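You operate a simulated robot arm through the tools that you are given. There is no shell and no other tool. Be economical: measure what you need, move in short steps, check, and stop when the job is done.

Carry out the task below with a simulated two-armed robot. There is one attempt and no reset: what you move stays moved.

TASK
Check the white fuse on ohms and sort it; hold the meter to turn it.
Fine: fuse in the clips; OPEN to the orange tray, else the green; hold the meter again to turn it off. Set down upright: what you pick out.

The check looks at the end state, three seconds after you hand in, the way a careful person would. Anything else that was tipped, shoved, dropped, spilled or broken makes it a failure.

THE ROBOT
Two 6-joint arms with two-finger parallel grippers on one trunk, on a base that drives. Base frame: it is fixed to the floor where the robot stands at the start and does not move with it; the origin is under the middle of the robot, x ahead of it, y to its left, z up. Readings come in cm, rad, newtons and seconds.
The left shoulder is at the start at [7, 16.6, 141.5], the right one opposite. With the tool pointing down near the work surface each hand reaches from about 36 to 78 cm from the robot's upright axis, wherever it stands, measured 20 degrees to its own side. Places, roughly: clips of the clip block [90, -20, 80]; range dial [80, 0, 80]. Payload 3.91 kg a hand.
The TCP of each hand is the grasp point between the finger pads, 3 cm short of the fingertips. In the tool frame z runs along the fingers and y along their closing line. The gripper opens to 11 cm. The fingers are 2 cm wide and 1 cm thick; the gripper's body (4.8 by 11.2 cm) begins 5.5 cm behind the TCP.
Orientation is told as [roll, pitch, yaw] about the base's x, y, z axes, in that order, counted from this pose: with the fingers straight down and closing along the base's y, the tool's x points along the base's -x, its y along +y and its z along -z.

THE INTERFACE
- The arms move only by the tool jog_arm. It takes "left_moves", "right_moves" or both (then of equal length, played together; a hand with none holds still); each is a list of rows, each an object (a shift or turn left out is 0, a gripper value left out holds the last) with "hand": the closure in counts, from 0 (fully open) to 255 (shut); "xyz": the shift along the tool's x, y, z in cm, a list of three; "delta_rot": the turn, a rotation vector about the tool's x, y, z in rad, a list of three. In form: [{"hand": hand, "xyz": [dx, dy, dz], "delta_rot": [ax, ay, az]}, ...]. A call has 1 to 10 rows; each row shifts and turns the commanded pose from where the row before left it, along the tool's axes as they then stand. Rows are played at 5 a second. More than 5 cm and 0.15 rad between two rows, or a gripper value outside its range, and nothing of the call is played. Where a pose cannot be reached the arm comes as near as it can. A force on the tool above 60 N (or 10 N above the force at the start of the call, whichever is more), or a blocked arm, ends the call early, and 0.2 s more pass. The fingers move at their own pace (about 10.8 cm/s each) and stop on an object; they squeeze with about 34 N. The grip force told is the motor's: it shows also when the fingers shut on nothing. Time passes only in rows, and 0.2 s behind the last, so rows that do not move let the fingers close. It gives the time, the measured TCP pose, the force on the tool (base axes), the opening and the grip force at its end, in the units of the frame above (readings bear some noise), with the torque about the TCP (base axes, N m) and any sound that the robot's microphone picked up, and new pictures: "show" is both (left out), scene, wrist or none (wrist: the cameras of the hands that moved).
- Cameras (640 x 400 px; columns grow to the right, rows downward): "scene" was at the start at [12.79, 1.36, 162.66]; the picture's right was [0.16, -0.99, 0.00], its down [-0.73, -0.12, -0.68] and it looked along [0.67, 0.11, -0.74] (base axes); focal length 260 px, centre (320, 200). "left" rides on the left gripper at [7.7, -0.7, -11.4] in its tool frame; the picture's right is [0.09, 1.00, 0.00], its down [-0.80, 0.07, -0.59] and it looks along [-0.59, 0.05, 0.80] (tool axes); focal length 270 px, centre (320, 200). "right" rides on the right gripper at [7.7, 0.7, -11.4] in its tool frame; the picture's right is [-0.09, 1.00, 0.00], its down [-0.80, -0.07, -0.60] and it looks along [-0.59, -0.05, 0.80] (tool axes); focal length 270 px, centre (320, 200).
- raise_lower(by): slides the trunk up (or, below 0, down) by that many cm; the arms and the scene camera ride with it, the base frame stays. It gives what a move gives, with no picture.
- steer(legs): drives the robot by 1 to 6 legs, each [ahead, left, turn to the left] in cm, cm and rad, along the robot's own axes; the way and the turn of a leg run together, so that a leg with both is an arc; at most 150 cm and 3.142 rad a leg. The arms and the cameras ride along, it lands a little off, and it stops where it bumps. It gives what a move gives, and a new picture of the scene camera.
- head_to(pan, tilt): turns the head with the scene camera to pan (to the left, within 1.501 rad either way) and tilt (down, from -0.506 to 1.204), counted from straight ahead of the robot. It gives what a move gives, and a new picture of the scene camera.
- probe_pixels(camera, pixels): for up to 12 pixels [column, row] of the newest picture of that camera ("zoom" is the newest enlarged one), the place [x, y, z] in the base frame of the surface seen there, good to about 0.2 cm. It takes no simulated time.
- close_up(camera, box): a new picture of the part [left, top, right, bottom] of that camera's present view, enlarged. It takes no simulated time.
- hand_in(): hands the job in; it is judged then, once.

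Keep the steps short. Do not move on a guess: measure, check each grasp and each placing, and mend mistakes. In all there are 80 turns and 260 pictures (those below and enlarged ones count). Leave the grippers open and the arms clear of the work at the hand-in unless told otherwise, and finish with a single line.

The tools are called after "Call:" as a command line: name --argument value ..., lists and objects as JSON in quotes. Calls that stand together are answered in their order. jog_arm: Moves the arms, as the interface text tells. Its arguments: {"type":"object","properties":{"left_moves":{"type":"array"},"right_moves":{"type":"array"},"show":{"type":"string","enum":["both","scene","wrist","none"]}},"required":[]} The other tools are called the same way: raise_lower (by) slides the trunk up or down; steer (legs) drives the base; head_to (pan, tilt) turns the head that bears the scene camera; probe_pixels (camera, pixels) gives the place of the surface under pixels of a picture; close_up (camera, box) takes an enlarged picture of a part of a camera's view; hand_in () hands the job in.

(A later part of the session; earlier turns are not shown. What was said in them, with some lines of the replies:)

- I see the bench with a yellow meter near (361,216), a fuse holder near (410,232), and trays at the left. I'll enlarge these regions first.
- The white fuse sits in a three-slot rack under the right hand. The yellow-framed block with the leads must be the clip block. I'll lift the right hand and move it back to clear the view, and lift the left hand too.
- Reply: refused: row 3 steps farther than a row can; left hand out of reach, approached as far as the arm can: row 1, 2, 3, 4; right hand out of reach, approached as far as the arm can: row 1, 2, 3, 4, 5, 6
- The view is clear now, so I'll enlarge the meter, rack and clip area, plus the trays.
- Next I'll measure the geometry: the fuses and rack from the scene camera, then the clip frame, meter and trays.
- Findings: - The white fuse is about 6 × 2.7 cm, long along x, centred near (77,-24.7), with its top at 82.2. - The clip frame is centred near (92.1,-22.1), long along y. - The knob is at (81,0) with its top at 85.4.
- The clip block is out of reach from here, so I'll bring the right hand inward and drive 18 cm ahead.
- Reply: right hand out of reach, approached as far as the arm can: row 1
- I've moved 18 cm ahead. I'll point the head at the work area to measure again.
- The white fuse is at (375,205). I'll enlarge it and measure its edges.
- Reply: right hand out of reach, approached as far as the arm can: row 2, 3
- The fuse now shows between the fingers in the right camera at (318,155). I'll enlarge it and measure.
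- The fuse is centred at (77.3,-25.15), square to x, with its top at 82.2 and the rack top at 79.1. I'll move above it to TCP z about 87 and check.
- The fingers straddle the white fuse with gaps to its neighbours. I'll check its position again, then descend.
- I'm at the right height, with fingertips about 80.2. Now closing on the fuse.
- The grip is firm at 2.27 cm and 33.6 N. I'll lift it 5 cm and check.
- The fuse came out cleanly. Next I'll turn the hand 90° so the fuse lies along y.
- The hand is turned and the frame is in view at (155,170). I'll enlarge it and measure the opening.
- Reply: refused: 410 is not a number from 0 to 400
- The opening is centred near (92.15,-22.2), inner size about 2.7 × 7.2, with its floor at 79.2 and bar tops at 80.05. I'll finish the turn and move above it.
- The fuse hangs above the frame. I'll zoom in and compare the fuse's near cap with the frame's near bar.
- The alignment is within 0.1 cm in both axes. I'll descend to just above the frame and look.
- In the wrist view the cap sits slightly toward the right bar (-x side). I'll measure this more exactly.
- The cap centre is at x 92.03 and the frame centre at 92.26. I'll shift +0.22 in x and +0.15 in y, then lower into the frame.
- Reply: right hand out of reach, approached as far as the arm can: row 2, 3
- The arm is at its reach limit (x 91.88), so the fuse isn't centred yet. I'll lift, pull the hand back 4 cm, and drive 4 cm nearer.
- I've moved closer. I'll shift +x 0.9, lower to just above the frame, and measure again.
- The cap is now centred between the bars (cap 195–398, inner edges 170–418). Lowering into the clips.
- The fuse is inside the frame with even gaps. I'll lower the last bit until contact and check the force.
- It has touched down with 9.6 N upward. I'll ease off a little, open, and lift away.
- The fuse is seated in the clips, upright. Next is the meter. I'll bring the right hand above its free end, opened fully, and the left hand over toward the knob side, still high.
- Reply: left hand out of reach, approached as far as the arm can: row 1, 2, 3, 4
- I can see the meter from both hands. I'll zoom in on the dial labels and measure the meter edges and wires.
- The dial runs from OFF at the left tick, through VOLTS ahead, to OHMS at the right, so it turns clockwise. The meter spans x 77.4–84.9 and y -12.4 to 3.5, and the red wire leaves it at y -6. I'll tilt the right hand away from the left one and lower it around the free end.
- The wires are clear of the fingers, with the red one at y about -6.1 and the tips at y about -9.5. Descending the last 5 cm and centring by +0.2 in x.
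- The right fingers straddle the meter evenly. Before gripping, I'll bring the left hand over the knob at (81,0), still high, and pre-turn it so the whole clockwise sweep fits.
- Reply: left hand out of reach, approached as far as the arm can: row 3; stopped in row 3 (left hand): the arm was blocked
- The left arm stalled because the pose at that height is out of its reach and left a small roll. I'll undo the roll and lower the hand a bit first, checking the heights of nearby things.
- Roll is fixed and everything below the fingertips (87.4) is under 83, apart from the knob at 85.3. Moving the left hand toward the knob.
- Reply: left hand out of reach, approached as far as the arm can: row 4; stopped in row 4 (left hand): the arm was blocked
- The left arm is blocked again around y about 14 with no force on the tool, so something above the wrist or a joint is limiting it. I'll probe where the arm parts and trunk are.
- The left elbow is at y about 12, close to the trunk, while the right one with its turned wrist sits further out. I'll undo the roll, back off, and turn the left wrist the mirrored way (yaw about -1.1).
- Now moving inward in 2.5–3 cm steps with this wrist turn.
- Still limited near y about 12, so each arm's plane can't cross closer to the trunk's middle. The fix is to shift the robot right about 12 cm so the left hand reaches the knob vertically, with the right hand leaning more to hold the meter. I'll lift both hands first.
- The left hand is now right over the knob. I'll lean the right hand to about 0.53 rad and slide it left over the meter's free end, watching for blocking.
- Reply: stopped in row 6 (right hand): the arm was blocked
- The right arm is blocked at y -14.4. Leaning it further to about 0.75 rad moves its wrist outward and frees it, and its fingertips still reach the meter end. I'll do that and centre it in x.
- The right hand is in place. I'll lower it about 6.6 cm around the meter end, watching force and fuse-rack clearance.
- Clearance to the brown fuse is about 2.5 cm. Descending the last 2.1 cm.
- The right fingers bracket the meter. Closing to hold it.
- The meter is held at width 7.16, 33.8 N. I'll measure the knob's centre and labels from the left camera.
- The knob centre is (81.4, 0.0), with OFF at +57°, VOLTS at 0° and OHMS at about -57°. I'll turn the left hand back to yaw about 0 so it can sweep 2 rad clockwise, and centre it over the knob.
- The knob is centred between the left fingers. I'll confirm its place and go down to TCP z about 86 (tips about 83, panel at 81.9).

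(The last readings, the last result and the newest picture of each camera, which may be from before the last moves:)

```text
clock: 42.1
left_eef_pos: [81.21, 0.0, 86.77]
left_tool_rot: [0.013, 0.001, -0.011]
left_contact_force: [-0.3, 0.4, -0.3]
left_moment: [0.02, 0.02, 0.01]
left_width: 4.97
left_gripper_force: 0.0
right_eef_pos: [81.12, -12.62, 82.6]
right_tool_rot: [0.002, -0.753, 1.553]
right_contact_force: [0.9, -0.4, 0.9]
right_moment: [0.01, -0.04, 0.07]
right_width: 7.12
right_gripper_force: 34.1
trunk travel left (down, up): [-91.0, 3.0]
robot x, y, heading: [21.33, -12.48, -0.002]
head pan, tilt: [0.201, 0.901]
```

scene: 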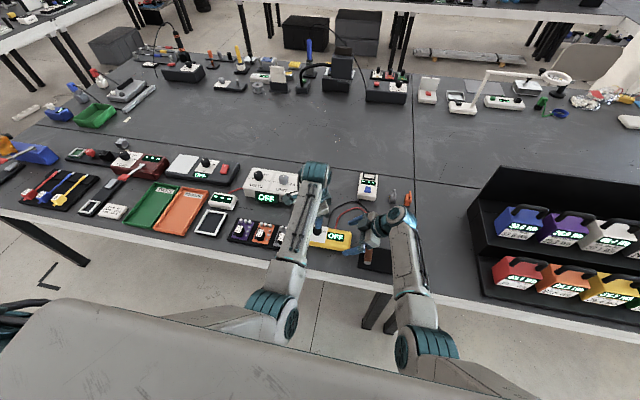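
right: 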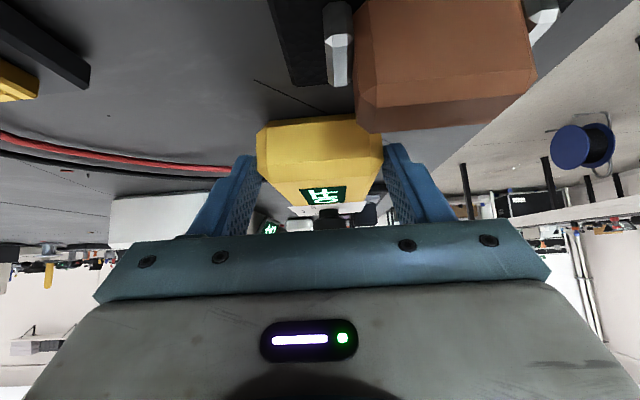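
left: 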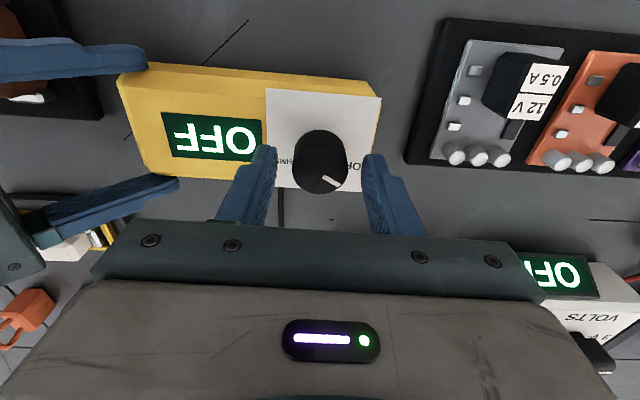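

Good, the knob is still centred. Another 0.8 cm down, then close on it.

Call:
jog_arm --left_moves '[{"xyz": [0, 0, 0.8]}, {}, {"hand": 255}, {}, {}]' --show "wrist"

```text
clock: 43.4
left_eef_pos: [81.34, 0.01, 85.89]
left_tool_rot: [0.016, -0.002, -0.012]
left_contact_force: [-0.9, -4.1, -0.4]
left_moment: [-0.73, -0.02, 0.01]
left_width: 3.11
left_gripper_force: 33.8
right_eef_pos: [81.24, -12.61, 82.59]
right_tool_rot: [0.003, -0.753, 1.553]
right_contact_force: [0.4, 2.6, 0.6]
right_moment: [0.36, -0.07, -0.09]
right_width: 7.13
right_gripper_force: 34.4
trunk travel left (down, up): [-91.0, 3.0]
robot x, y, heading: [21.87, -12.53, 0.006]
head pan, tilt: [0.201, 0.901]
```

left: 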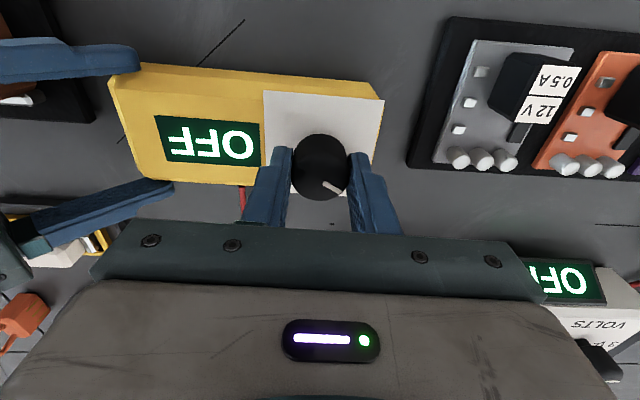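

The knob is gripped at 3.1 cm with a small side force. Turning clockwise, first 0.9 rad.

Call:
jog_arm --left_moves '[{"delta_rot": [0, 0, 0.15]}, {"delta_rot": [0, 0, 0.15]}, {"delta_rot": [0, 0, 0.15]}, {"delta_rot": [0, 0, 0.15]}, {"delta_rot": [0, 0, 0.15]}, {"delta_rot": [0, 0, 0.15]}, {}]' --show "both"

```text
clock: 45.0
left_eef_pos: [81.4, 0.08, 85.91]
left_tool_rot: [0.009, 0.01, -0.913]
left_contact_force: [-2.1, -14.6, 4.3]
left_moment: [-0.78, 0.45, -0.07]
left_width: 3.05
left_gripper_force: 33.1
right_eef_pos: [81.29, -12.64, 82.48]
right_tool_rot: [0.003, -0.752, 1.554]
right_contact_force: [1.9, 15.3, -1.0]
right_moment: [-0.4, -0.31, -0.13]
right_width: 7.18
right_gripper_force: 33.9
trunk travel left (down, up): [-91.0, 3.0]
robot x, y, heading: [22.07, -12.51, 0.003]
head pan, tilt: [0.201, 0.901]
```

scene: 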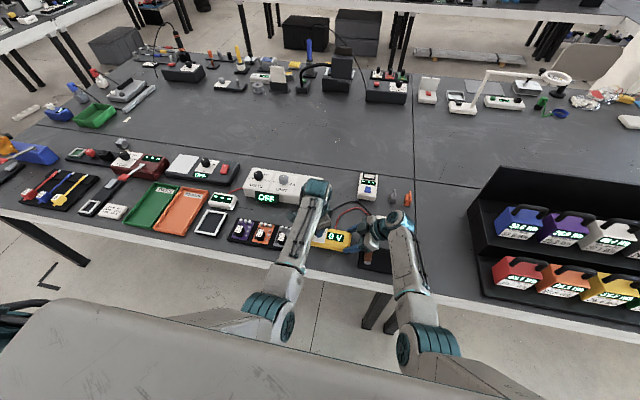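
left: 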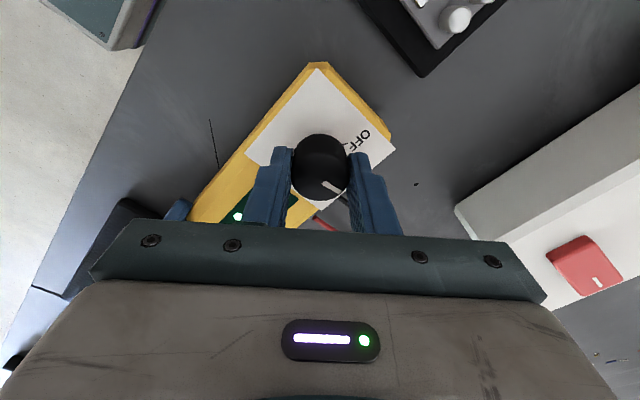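

The display now reads 0 V (VOLTS). Continuing clockwise about 1.05 rad to OHMS.

Call:
jog_arm --left_moves '[{"delta_rot": [0, 0, 0.15]}, {"delta_rot": [0, 0, 0.15]}, {"delta_rot": [0, 0, 0.15]}, {"delta_rot": [0, 0, 0.15]}, {"delta_rot": [0, 0, 0.15]}, {"delta_rot": [0, 0, 0.15]}, {"delta_rot": [0, 0, 0.15]}, {}]' --show "scene"

Call:
close_up --camera "scene" --box '[300, 205, 380, 255]'

```text
clock: 46.8
left_eef_pos: [81.5, -0.02, 86.04]
left_tool_rot: [-0.004, 0.015, -1.966]
left_contact_force: [0.1, -21.9, -0.2]
left_moment: [-0.82, -0.37, -0.04]
left_width: 3.1
left_gripper_force: 34.2
right_eef_pos: [81.16, -12.59, 82.57]
right_tool_rot: [0.002, -0.751, 1.553]
right_contact_force: [0.5, 21.6, 0.1]
right_moment: [0.26, 0.23, -0.02]
right_width: 7.13
right_gripper_force: 34.2
trunk travel left (down, up): [-91.0, 3.0]
robot x, y, heading: [21.99, -12.53, 0.002]
head pan, tilt: [0.201, 0.901]
```

scene: 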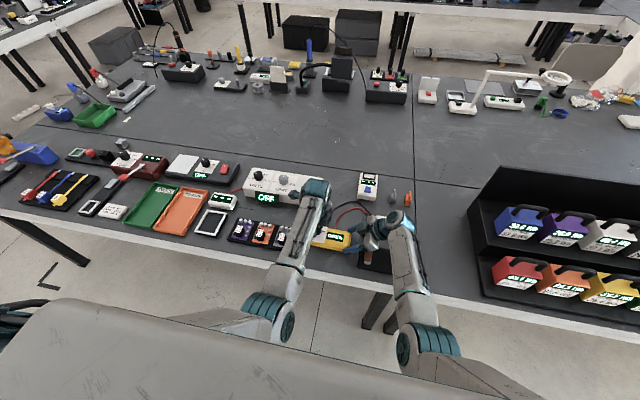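

```text
8.00 times, centred on (340, 230) of scene
```

zoom: 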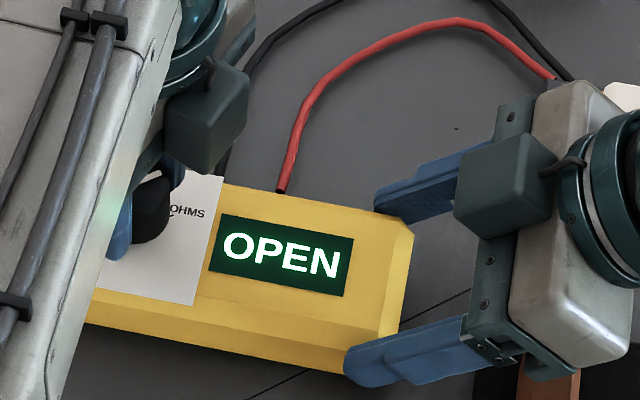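

The display reads OPEN. The hands pull apart with about 22 N, so I'll ease the left hand 0.2 cm toward -y, wait a bit, and re-read to be sure it's steady.

Call:
jog_arm --left_moves '[{"xyz": [-0.1, 0.04, 0]}, {"xyz": [-0.1, 0.04, 0]}, {}, {}, {}, {}, {}, {}]' --show "none"

Call:
close_up --camera "scene" --box '[320, 200, 400, 250]'

```text
clock: 48.5
left_eef_pos: [81.24, -0.06, 85.89]
left_tool_rot: [-0.005, 0.015, -1.962]
left_contact_force: [1.9, 3.0, -0.4]
left_moment: [-0.01, -0.47, -0.05]
left_width: 3.09
left_gripper_force: 34.0
right_eef_pos: [81.16, -12.62, 82.53]
right_tool_rot: [0.001, -0.75, 1.551]
right_contact_force: [-0.4, -0.4, 7.8]
right_moment: [0.99, 0.07, 0.11]
right_width: 7.13
right_gripper_force: 34.2
trunk travel left (down, up): [-91.0, 3.0]
robot x, y, heading: [22.36, -12.52, 0.004]
head pan, tilt: [0.201, 0.901]
```

```text
8.00 times, centred on (360, 225) of scene
```

zoom: 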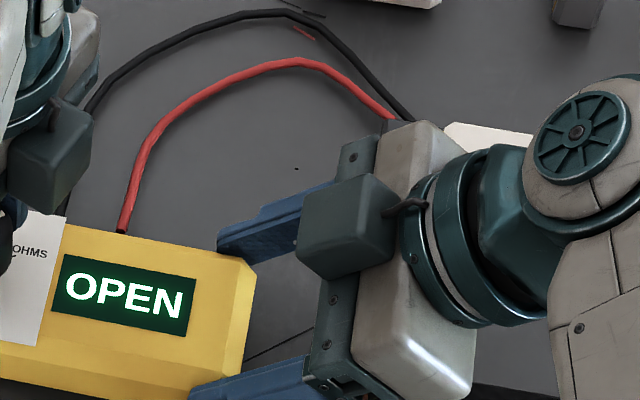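

OPEN is steady. Still holding the meter, I'll turn the knob back counter-clockwise by the same 1.95 rad to OFF.

Call:
jog_arm --left_moves '[{"delta_rot": [0, 0, -0.15]}, {"delta_rot": [0, 0, -0.15]}, {"delta_rot": [0, 0, -0.15]}, {"delta_rot": [0, 0, -0.15]}, {"delta_rot": [0, 0, -0.15]}, {"delta_rot": [0, 0, -0.15]}, {"delta_rot": [0, 0, -0.15]}, {}]' --show "none"

Call:
jog_arm --left_moves '[{"delta_rot": [0, 0, -0.15]}, {"delta_rot": [0, 0, -0.15]}, {"delta_rot": [0, 0, -0.15]}, {"delta_rot": [0, 0, -0.15]}, {"delta_rot": [0, 0, -0.15]}, {"delta_rot": [0, 0, -0.15]}, {}, {}]' --show "wrist"

Call:
close_up --camera "scene" --box '[300, 205, 380, 255]'

```text
clock: 50.4
left_eef_pos: [81.4, -0.17, 85.89]
left_tool_rot: [0.013, 0.012, -0.909]
left_contact_force: [-0.6, 16.1, -0.2]
left_moment: [0.18, 0.51, -0.04]
left_width: 3.1
left_gripper_force: 34.5
right_eef_pos: [81.16, -12.76, 82.53]
right_tool_rot: [0.002, -0.75, 1.553]
right_contact_force: [-1.0, -15.5, 4.3]
right_moment: [0.32, -0.25, -0.05]
right_width: 7.15
right_gripper_force: 33.9
trunk travel left (down, up): [-91.0, 3.0]
robot x, y, heading: [21.65, -12.4, 0.002]
head pan, tilt: [0.201, 0.901]
```

```text
clock: 52.1
left_eef_pos: [81.49, -0.12, 86.05]
left_tool_rot: [0.016, -0.004, -0.012]
left_contact_force: [0.0, 26.9, 10.0]
left_moment: [-0.03, 0.26, -0.01]
left_width: 3.07
left_gripper_force: 34.0
right_eef_pos: [81.13, -12.66, 82.63]
right_tool_rot: [0.002, -0.749, 1.553]
right_contact_force: [3.1, -24.7, 0.0]
right_moment: [-0.47, 0.04, -0.12]
right_width: 7.13
right_gripper_force: 34.1
trunk travel left (down, up): [-91.0, 3.0]
robot x, y, heading: [21.42, -12.29, 0.004]
head pan, tilt: [0.201, 0.901]
```

left: 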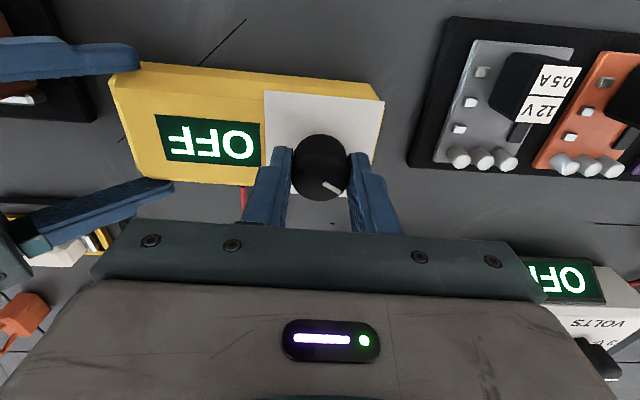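

```text
8.00 times, centred on (340, 230) of scene
```

zoom: 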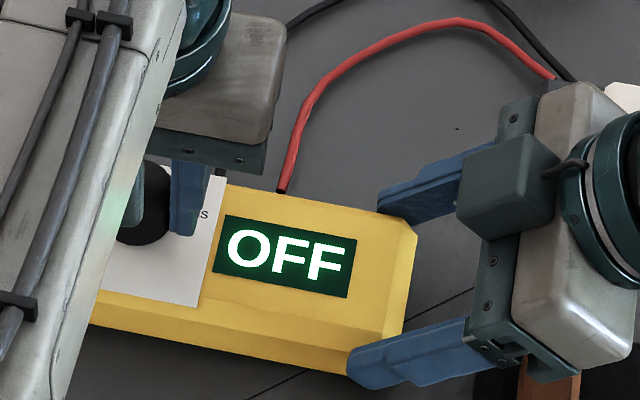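

The display reads OFF. I'll relax the side force (left +0.2 in y), open the left hand and lift it off while the right still holds.

Call:
jog_arm --left_moves '[{"xyz": [0, 0.1, -0.05]}, {"xyz": [0, 0.12, 0]}, {"hand": 140}, {}, {"xyz": [0, 0, -2]}, {"xyz": [0, 0, -3]}, {}]' --show "wrist"

```text
clock: 53.8
left_eef_pos: [81.39, 0.35, 91.0]
left_tool_rot: [0.019, 0.001, -0.011]
left_contact_force: [0.2, -0.4, 0.2]
left_moment: [0.01, -0.01, 0.04]
left_width: 4.97
left_gripper_force: 0.0
right_eef_pos: [81.21, -12.6, 82.61]
right_tool_rot: [0.003, -0.752, 1.553]
right_contact_force: [-0.3, 0.4, 0.1]
right_moment: [-0.22, 0.08, 0.01]
right_width: 7.15
right_gripper_force: 34.3
trunk travel left (down, up): [-91.0, 3.0]
robot x, y, heading: [21.83, -12.53, 0.003]
head pan, tilt: [0.201, 0.901]
```

left: 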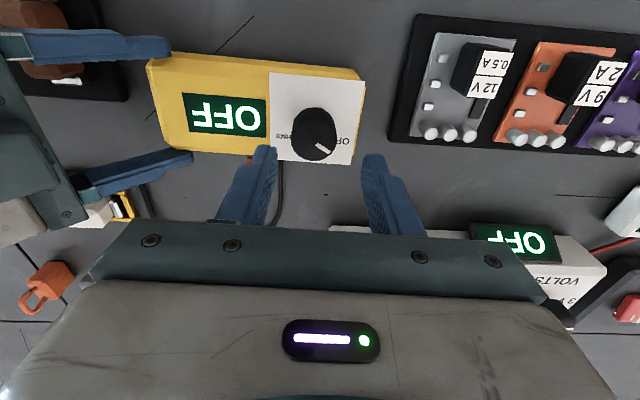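

Left is clear and the meter is off. Now the right hand opens, lifts straight up, moves right, and uprights itself.

Call:
jog_arm --right_moves '[{"hand": 0}, {}, {"xyz": [-2.4, 0, -2.55]}, {"xyz": [-2.4, 0, -2.55]}, {"xyz": [2.2, 0, -2.04]}, {"xyz": [2.2, 0, -2.04]}, {"xyz": [2.2, 0, -2.04]}, {}]' --left_moves '[{}, {}, {"xyz": [0, 0, -1]}, {"xyz": [0, 2, 0]}, {"xyz": [0, 3, 0]}, {"xyz": [0, 3, 0]}, {}, {}]' --show "scene"

Call:
jog_arm --right_moves '[{"delta_rot": [0, 0.15, 0]}, {"delta_rot": [0, 0.15, 0]}, {"delta_rot": [0, 0.15, 0]}, {"delta_rot": [0, 0.15, 0]}, {"delta_rot": [0, 0.15, 0]}, {"hand": 150}]' --show "both"

```text
clock: 55.5
left_eef_pos: [81.55, 8.01, 92.04]
left_tool_rot: [0.015, 0.0, -0.011]
left_contact_force: [-0.1, -0.1, -0.1]
left_moment: [-0.03, -0.02, 0.0]
left_width: 4.95
left_gripper_force: 0.1
right_eef_pos: [81.21, -21.51, 89.61]
right_tool_rot: [0.001, -0.751, 1.554]
right_contact_force: [-0.1, -0.2, -0.1]
right_moment: [0.01, -0.05, 0.0]
right_width: 10.98
right_gripper_force: 0.0
trunk travel left (down, up): [-91.0, 3.0]
robot x, y, heading: [22.09, -12.14, 0.001]
head pan, tilt: [0.201, 0.901]
```

scene: 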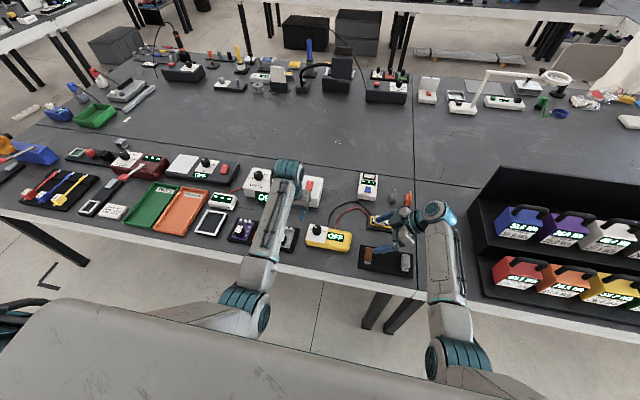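

```text
clock: 57.1
left_eef_pos: [81.56, 7.91, 92.22]
left_tool_rot: [0.016, -0.003, -0.012]
left_contact_force: [0.0, 0.1, -0.7]
left_moment: [-0.02, 0.01, -0.04]
left_width: 4.93
left_gripper_force: 0.0
right_eef_pos: [81.08, -24.82, 88.73]
right_tool_rot: [0.007, 0.042, 1.538]
right_contact_force: [-0.7, 0.4, 0.6]
right_moment: [0.0, -0.03, -0.01]
right_width: 4.53
right_gripper_force: 0.0
trunk travel left (down, up): [-91.0, 3.0]
robot x, y, heading: [21.75, -12.21, -0.0]
head pan, tilt: [0.201, 0.901]
stopped in row 6 (right hand): the arm was blocked; the commanded pose is now the measured one
```

scene: 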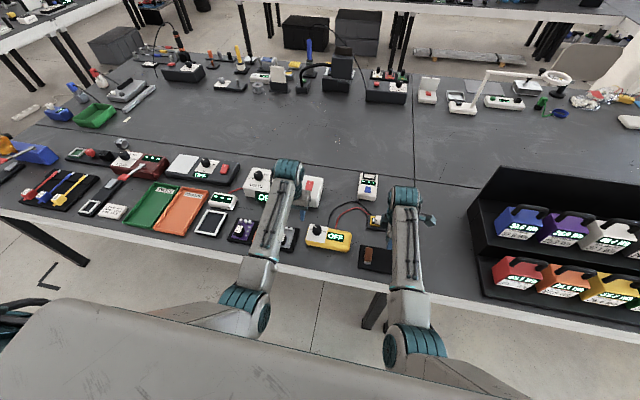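
right: 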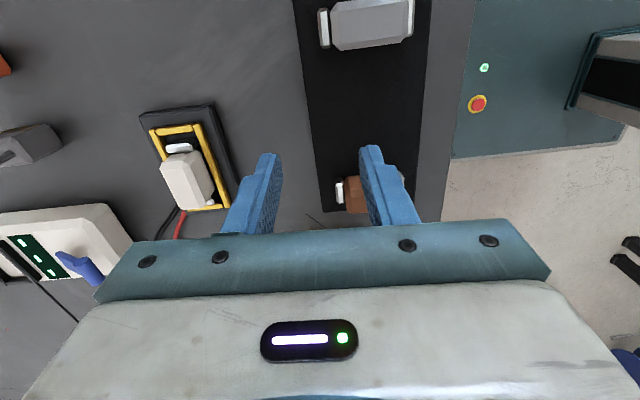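

The fuse sits well in the clips. The right arm is at its inner limit here, so I'll drive 8 cm left to give it room, then straighten the hand and measure the fuse.

Call:
steer --legs '[[0, 8, 0]]'

Call:
jog_arm --right_moves '[{"delta_rot": [0, -0.042, -0.033]}, {"xyz": [2.5, -3, 0]}, {"xyz": [2.0, -3, 0]}, {}]' --show "wrist"

```text
clock: 58.2
left_eef_pos: [81.43, 15.41, 92.28]
left_tool_rot: [0.02, -0.003, -0.013]
left_contact_force: [-0.1, -0.7, 0.7]
left_moment: [0.02, 0.04, 0.01]
left_width: 4.98
left_gripper_force: 0.1
right_eef_pos: [80.98, -17.02, 88.63]
right_tool_rot: [0.006, 0.039, 1.539]
right_contact_force: [0.9, -0.5, -0.9]
right_moment: [0.04, 0.01, -0.02]
right_width: 4.58
right_gripper_force: 0.0
trunk travel left (down, up): [-91.0, 3.0]
robot x, y, heading: [21.9, -4.41, -0.0]
head pan, tilt: [0.201, 0.901]
```

scene: 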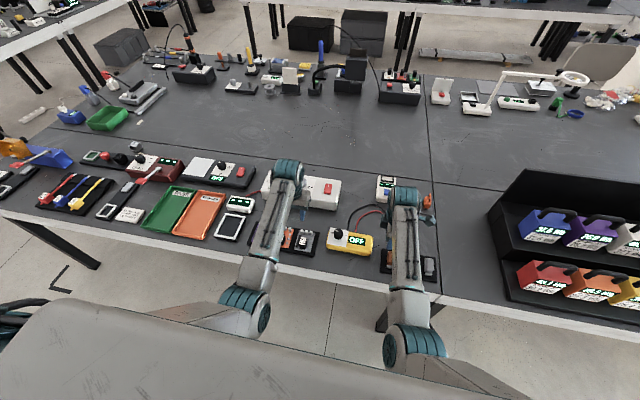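

```text
clock: 59.2
left_eef_pos: [81.35, 15.89, 92.28]
left_tool_rot: [0.014, -0.001, -0.014]
left_contact_force: [0.5, -0.6, 0.4]
left_moment: [-0.01, 0.01, 0.05]
left_width: 4.97
left_gripper_force: 0.0
right_eef_pos: [87.12, -21.24, 88.71]
right_tool_rot: [0.004, 0.001, 1.57]
right_contact_force: [0.3, 0.6, 0.1]
right_moment: [0.02, -0.03, -0.01]
right_width: 4.54
right_gripper_force: 0.1
trunk travel left (down, up): [-91.0, 3.0]
robot x, y, heading: [21.7, -4.13, 0.001]
head pan, tilt: [0.201, 0.901]
```

right: 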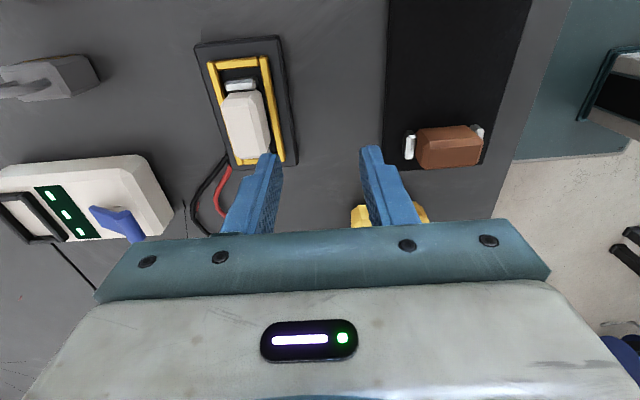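

Moving above the fuse at (92.3,-22.1) and then checking.

Call:
jog_arm --right_moves '[{"xyz": [0.4, -2.6, 0]}, {"xyz": [0.45, -2.55, 0]}, {"xyz": [0, 0, 2]}, {}]' --show "wrist"

Call:
close_up --camera "right" --box '[240, 40, 400, 140]'

Call:
probe_pixels --camera "right" --pixels '[[298, 130], [338, 130], [318, 100], [318, 110], [320, 130], [320, 160]]'

```text
clock: 60.2
left_eef_pos: [81.65, 15.83, 92.22]
left_tool_rot: [0.015, -0.002, -0.014]
left_contact_force: [1.1, 0.1, 0.2]
left_moment: [-0.01, 0.0, 0.02]
left_width: 4.98
left_gripper_force: 0.1
right_eef_pos: [92.23, -22.19, 86.8]
right_tool_rot: [0.006, 0.001, 1.568]
right_contact_force: [-0.7, -0.2, -0.1]
right_moment: [0.01, 0.01, 0.01]
right_width: 4.55
right_gripper_force: 0.0
trunk travel left (down, up): [-91.0, 3.0]
robot x, y, heading: [22.01, -4.27, 0.0]
head pan, tilt: [0.201, 0.901]
```

right: 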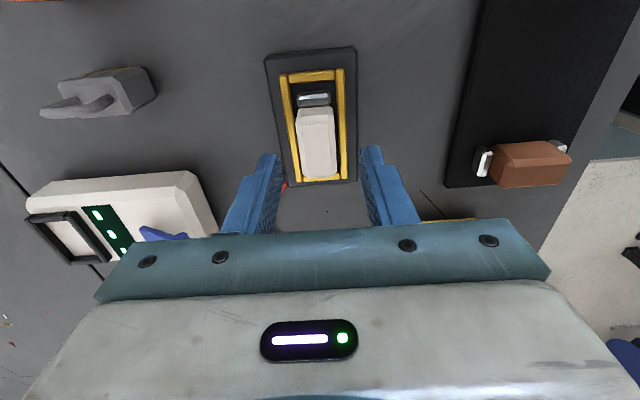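

```text
4.00 times, centred on (320, 90) of right
```

zoom: 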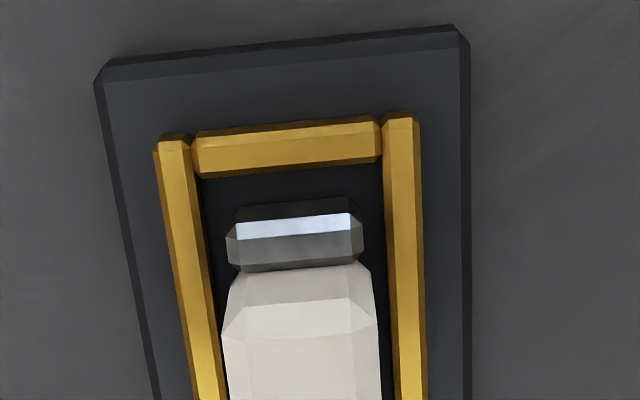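

```text
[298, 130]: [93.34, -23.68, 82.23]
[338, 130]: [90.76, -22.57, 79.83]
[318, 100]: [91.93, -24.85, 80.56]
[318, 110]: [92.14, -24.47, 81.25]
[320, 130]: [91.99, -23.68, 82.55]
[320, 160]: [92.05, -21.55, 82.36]
```

The fuse is centred and flat in the clips, so the OPEN reading is valid and it goes to the orange tray. Descending, gripping, and lifting.

Call:
jog_arm --right_moves '[{"xyz": [0, 0, 2]}, {"xyz": [0, 0, 1.4]}, {}, {"hand": 255}, {}, {}, {}]' --show "none"

Call:
jog_arm --right_moves '[{"xyz": [0, 0, -1]}, {"xyz": [0, 0, -2]}, {"xyz": [0, 0, -3]}, {"xyz": [0, 0, -2]}, {}]' --show "both"

```text
clock: 61.8
left_eef_pos: [81.67, 15.83, 92.22]
left_tool_rot: [0.014, 0.0, -0.013]
left_contact_force: [0.4, -0.1, 0.6]
left_moment: [-0.03, -0.02, 0.01]
left_width: 4.93
left_gripper_force: 0.1
right_eef_pos: [92.24, -22.21, 83.17]
right_tool_rot: [0.005, -0.001, 1.568]
right_contact_force: [0.1, 0.2, -0.1]
right_moment: [0.02, 0.03, 0.01]
right_width: 2.29
right_gripper_force: 33.7
trunk travel left (down, up): [-91.0, 3.0]
robot x, y, heading: [21.64, -3.88, 0.006]
head pan, tilt: [0.201, 0.901]
```

```text
clock: 63.0
left_eef_pos: [81.58, 15.84, 92.17]
left_tool_rot: [0.014, -0.003, -0.013]
left_contact_force: [0.6, 0.1, -0.3]
left_moment: [0.02, 0.0, 0.0]
left_width: 4.96
left_gripper_force: 0.0
right_eef_pos: [92.3, -22.15, 91.16]
right_tool_rot: [0.006, 0.001, 1.571]
right_contact_force: [0.4, 0.0, -0.3]
right_moment: [0.01, 0.04, 0.0]
right_width: 2.26
right_gripper_force: 34.1
trunk travel left (down, up): [-91.0, 3.0]
robot x, y, heading: [21.56, -4.34, 0.003]
head pan, tilt: [0.201, 0.901]
```

scene: 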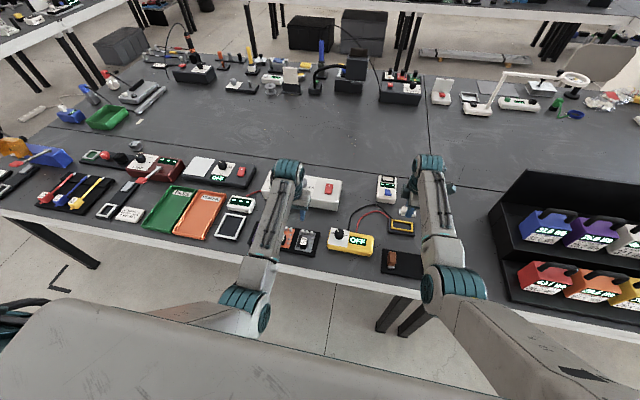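
right: 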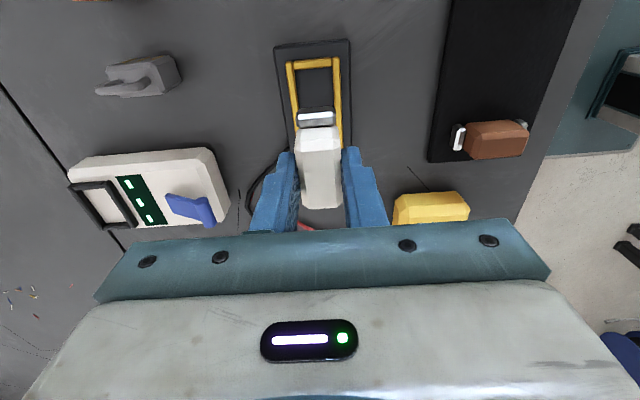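

The fuse is lifted cleanly. I'll measure the orange tray and the tallest things on the way.

Call:
close_up --camera "scene" --box '[140, 165, 268, 245]'

Call:
probe_pixels --camera "scene" --pixels '[[200, 215], [205, 195], [190, 233], [186, 212], [216, 215], [222, 165], [302, 180], [140, 165], [385, 180], [300, 240], [270, 245], [335, 232]]'

```text
5.00 times, centred on (204, 205) of scene
```

zoom: 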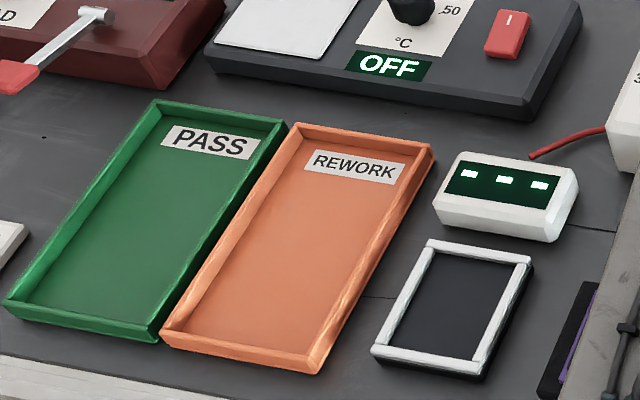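

```text
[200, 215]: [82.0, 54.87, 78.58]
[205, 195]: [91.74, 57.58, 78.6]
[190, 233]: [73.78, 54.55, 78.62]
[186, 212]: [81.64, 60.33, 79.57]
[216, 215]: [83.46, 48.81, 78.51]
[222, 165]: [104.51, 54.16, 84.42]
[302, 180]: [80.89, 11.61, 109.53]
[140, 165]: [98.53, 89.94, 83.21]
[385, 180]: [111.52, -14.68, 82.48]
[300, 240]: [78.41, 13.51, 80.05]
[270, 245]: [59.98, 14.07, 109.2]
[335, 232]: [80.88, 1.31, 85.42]
```

The tray floor is at 78.5, centred near (82, 54.6). I'll pull the right hand back to x 82 and up to about z 95, raise the left hand, and drive left about 76 cm.

Call:
jog_arm --right_moves '[{"xyz": [0, 3.5, -2]}, {"xyz": [0, 3.5, -2]}, {"xyz": [0, 3.3, 0]}, {}]' --left_moves '[{"xyz": [2, 2, -2]}, {"xyz": [2, 2, -1]}, {"xyz": [2, 2, 0]}, {}]' --show "none"

Call:
steer --legs '[[0, 76.5, 0]]'

```text
clock: 64.0
left_eef_pos: [75.67, 21.81, 95.35]
left_tool_rot: [0.015, -0.001, -0.015]
left_contact_force: [0.7, -0.1, 0.7]
left_moment: [-0.01, 0.02, 0.02]
left_width: 4.97
left_gripper_force: 0.2
right_eef_pos: [81.76, -22.28, 95.35]
right_tool_rot: [0.007, 0.001, 1.568]
right_contact_force: [0.6, -0.3, -0.7]
right_moment: [-0.01, 0.02, 0.01]
right_width: 2.31
right_gripper_force: 33.8
trunk travel left (down, up): [-91.0, 3.0]
robot x, y, heading: [21.85, -4.58, 0.006]
head pan, tilt: [0.201, 0.901]
```

```text
clock: 68.1
left_eef_pos: [75.88, 98.06, 95.26]
left_tool_rot: [0.015, -0.002, -0.018]
left_contact_force: [-0.3, -0.5, -0.2]
left_moment: [0.01, -0.01, -0.01]
left_width: 4.98
left_gripper_force: 0.1
right_eef_pos: [81.94, 54.03, 95.32]
right_tool_rot: [0.008, 0.001, 1.564]
right_contact_force: [-0.8, 0.4, -0.8]
right_moment: [0.05, -0.01, -0.02]
right_width: 2.29
right_gripper_force: 34.3
trunk travel left (down, up): [-91.0, 3.0]
robot x, y, heading: [22.12, 72.12, -0.004]
head pan, tilt: [0.201, 0.901]
```

scene: 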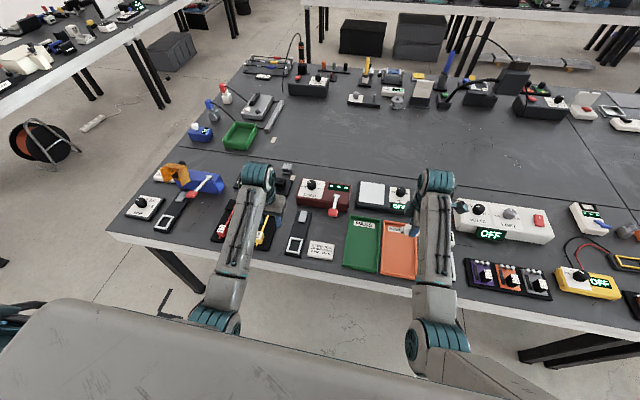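

Arrived above the tray. I'll lower to about z 87 and check where the tray edges are from the wrist and scene cameras.

Call:
jog_arm --right_moves '[{"xyz": [0, 0, 3]}, {"xyz": [0, 0, 3]}, {"xyz": [0, 0, 2]}, {}]' --show "wrist"

Call:
probe_pixels --camera "scene" --pixels '[[397, 250], [383, 250], [412, 250], [397, 270], [400, 222]]'

```text
clock: 69.1
left_eef_pos: [75.95, 98.18, 95.24]
left_tool_rot: [0.015, -0.001, -0.019]
left_contact_force: [-0.2, 0.2, -0.5]
left_moment: [-0.02, -0.04, -0.01]
left_width: 4.95
left_gripper_force: 0.1
right_eef_pos: [81.76, 54.06, 87.28]
right_tool_rot: [0.005, 0.0, 1.563]
right_contact_force: [0.0, 0.9, -0.6]
right_moment: [-0.01, 0.01, 0.0]
right_width: 2.29
right_gripper_force: 33.9
trunk travel left (down, up): [-91.0, 3.0]
robot x, y, heading: [22.12, 72.39, -0.006]
head pan, tilt: [0.201, 0.901]
```

right: 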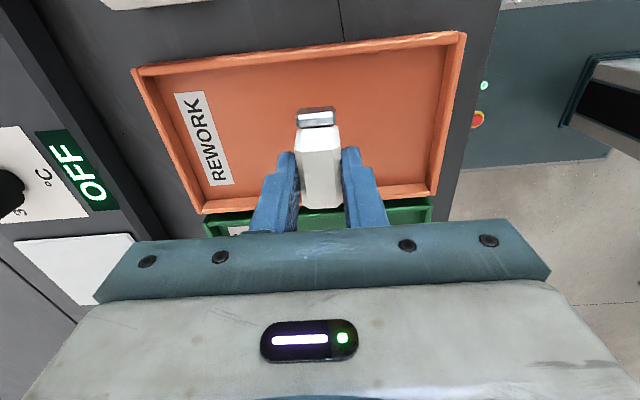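

```text
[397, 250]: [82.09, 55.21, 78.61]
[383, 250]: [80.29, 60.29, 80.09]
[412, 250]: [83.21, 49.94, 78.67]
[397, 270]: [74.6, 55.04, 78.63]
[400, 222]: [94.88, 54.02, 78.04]
```

Call:
probe_pixels --camera "right" --pixels '[[305, 55], [305, 62], [270, 205], [400, 190], [370, 195], [390, 120], [320, 110]]'

```text
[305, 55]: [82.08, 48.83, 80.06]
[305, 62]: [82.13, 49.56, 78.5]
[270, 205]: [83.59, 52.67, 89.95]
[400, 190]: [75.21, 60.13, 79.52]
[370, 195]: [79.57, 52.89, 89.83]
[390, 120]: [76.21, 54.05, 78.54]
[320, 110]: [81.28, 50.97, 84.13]
```

The tray interior runs y 49.3–59.9, so I'll shift +0.5 in y and lower to just above the floor, then touch down softly.

Call:
jog_arm --right_moves '[{"xyz": [-0.5, 0, 2]}, {"xyz": [0, 0, 2]}, {"xyz": [0, 0, 0.5]}, {"xyz": [0, 0, 0.2]}, {}]' --show "wrist"

```text
clock: 70.3
left_eef_pos: [75.98, 98.14, 95.28]
left_tool_rot: [0.015, -0.001, -0.019]
left_contact_force: [0.3, -0.4, 0.4]
left_moment: [-0.01, -0.02, 0.04]
left_width: 4.97
left_gripper_force: 0.1
right_eef_pos: [81.66, 54.62, 82.57]
right_tool_rot: [0.007, -0.001, 1.564]
right_contact_force: [0.4, -0.7, -1.4]
right_moment: [-0.03, -0.03, -0.01]
right_width: 2.27
right_gripper_force: 34.8
trunk travel left (down, up): [-91.0, 3.0]
robot x, y, heading: [22.06, 72.17, -0.001]
head pan, tilt: [0.201, 0.901]
```

right: 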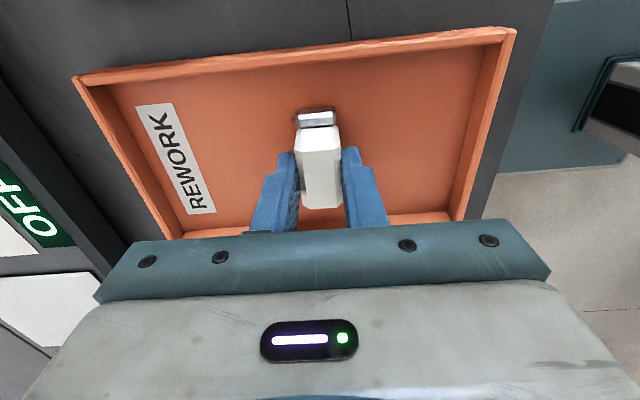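

Nearly touching. I'll go down another 0.25 cm in small steps to feel the contact.

Call:
jog_arm --right_moves '[{"xyz": [0, 0, 0.1]}, {"xyz": [0, 0, 0.1]}, {}]' --show "none"

```text
clock: 71.1
left_eef_pos: [75.81, 98.24, 95.27]
left_tool_rot: [0.016, -0.001, -0.019]
left_contact_force: [0.0, 0.3, -0.5]
left_moment: [0.02, -0.04, -0.02]
left_width: 4.96
left_gripper_force: 0.0
right_eef_pos: [81.68, 54.59, 82.46]
right_tool_rot: [0.004, 0.001, 1.564]
right_contact_force: [-0.2, -1.1, 3.1]
right_moment: [0.07, -0.05, -0.01]
right_width: 2.28
right_gripper_force: 34.0
trunk travel left (down, up): [-91.0, 3.0]
robot x, y, heading: [21.93, 72.02, -0.002]
head pan, tilt: [0.201, 0.901]
```

Contact at 3 N. Opening and lifting away.

Call:
jog_arm --right_moves '[{"hand": 150}, {}, {}, {"xyz": [0, 0, -2]}, {"xyz": [0, 0, -4]}, {"xyz": [0, 0, -4]}, {"hand": 0}]' --left_moves '[{"hand": 0}, {}, {}, {}, {}, {}, {}]' --show "both"

```text
clock: 72.7
left_eef_pos: [75.82, 98.1, 95.33]
left_tool_rot: [0.015, -0.002, -0.018]
left_contact_force: [0.0, -0.6, 0.1]
left_moment: [0.02, 0.01, 0.02]
left_width: 10.99
left_gripper_force: 0.1
right_eef_pos: [81.86, 54.44, 92.57]
right_tool_rot: [0.007, -0.001, 1.565]
right_contact_force: [0.8, 0.4, 0.7]
right_moment: [0.05, 0.01, -0.01]
right_width: 10.99
right_gripper_force: 0.1
trunk travel left (down, up): [-91.0, 3.0]
robot x, y, heading: [21.78, 72.35, -0.003]
head pan, tilt: [0.201, 0.901]
```

scene: 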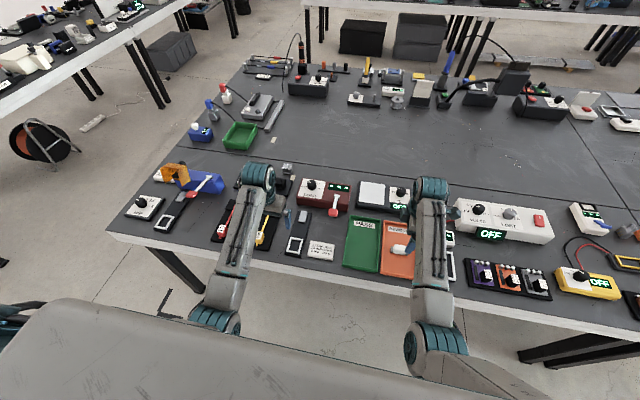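
right: 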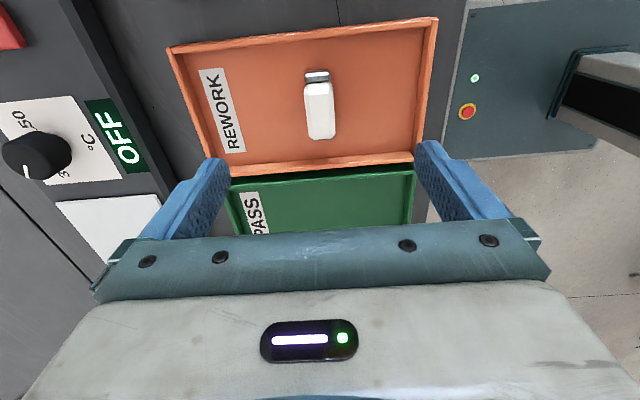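
left: 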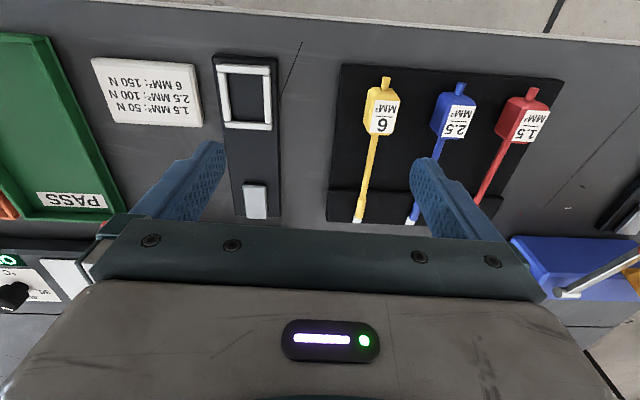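

The fuse stands upright in the REWORK tray and the meter shows OFF. I'll back the robot away to clear the arms and take a final look.

Call:
steer --legs '[[-25, 0, 0]]'

Call:
close_up --camera "scene" --box '[340, 130, 640, 318]'

```text
clock: 74.6
left_eef_pos: [51.19, 97.94, 95.26]
left_tool_rot: [0.014, -0.001, -0.022]
left_contact_force: [-0.1, 0.4, 0.6]
left_moment: [0.01, 0.03, 0.01]
left_width: 10.99
left_gripper_force: 0.1
right_eef_pos: [57.1, 54.44, 92.49]
right_tool_rot: [0.007, 0.0, 1.562]
right_contact_force: [0.1, 0.2, -0.3]
right_moment: [0.0, 0.02, -0.01]
right_width: 11.0
right_gripper_force: 0.1
trunk travel left (down, up): [-91.0, 3.0]
robot x, y, heading: [-2.94, 72.25, -0.004]
head pan, tilt: [0.201, 0.901]
```

scene: 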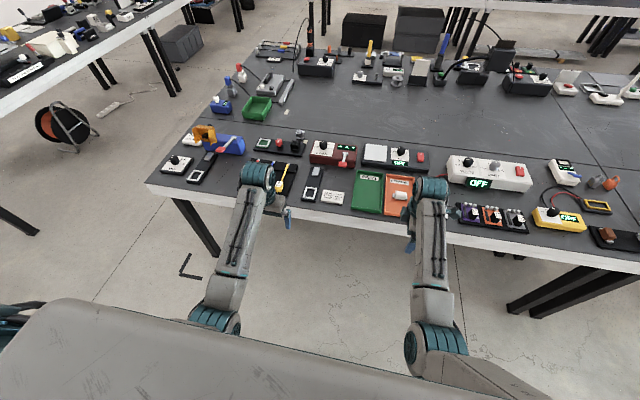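

```text
2.13 times, centred on (490, 224) of scene
```

zoom: 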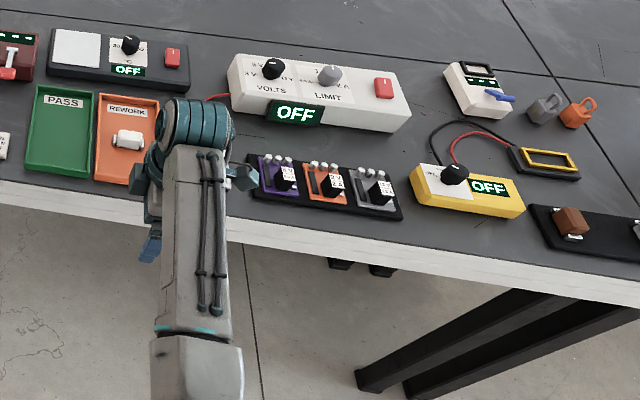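

The fuse is in the orange tray, the meter is OFF, the other objects are undisturbed, the grippers are open and the arms are clear. Handing in.

Call:
hand_in

```text
The job is handed in.
```

The white fuse read OPEN on ohms and now stands upright in the orange REWORK tray; I turned the meter back to OFF in the same hold as the reading rather than letting go and holding it again.
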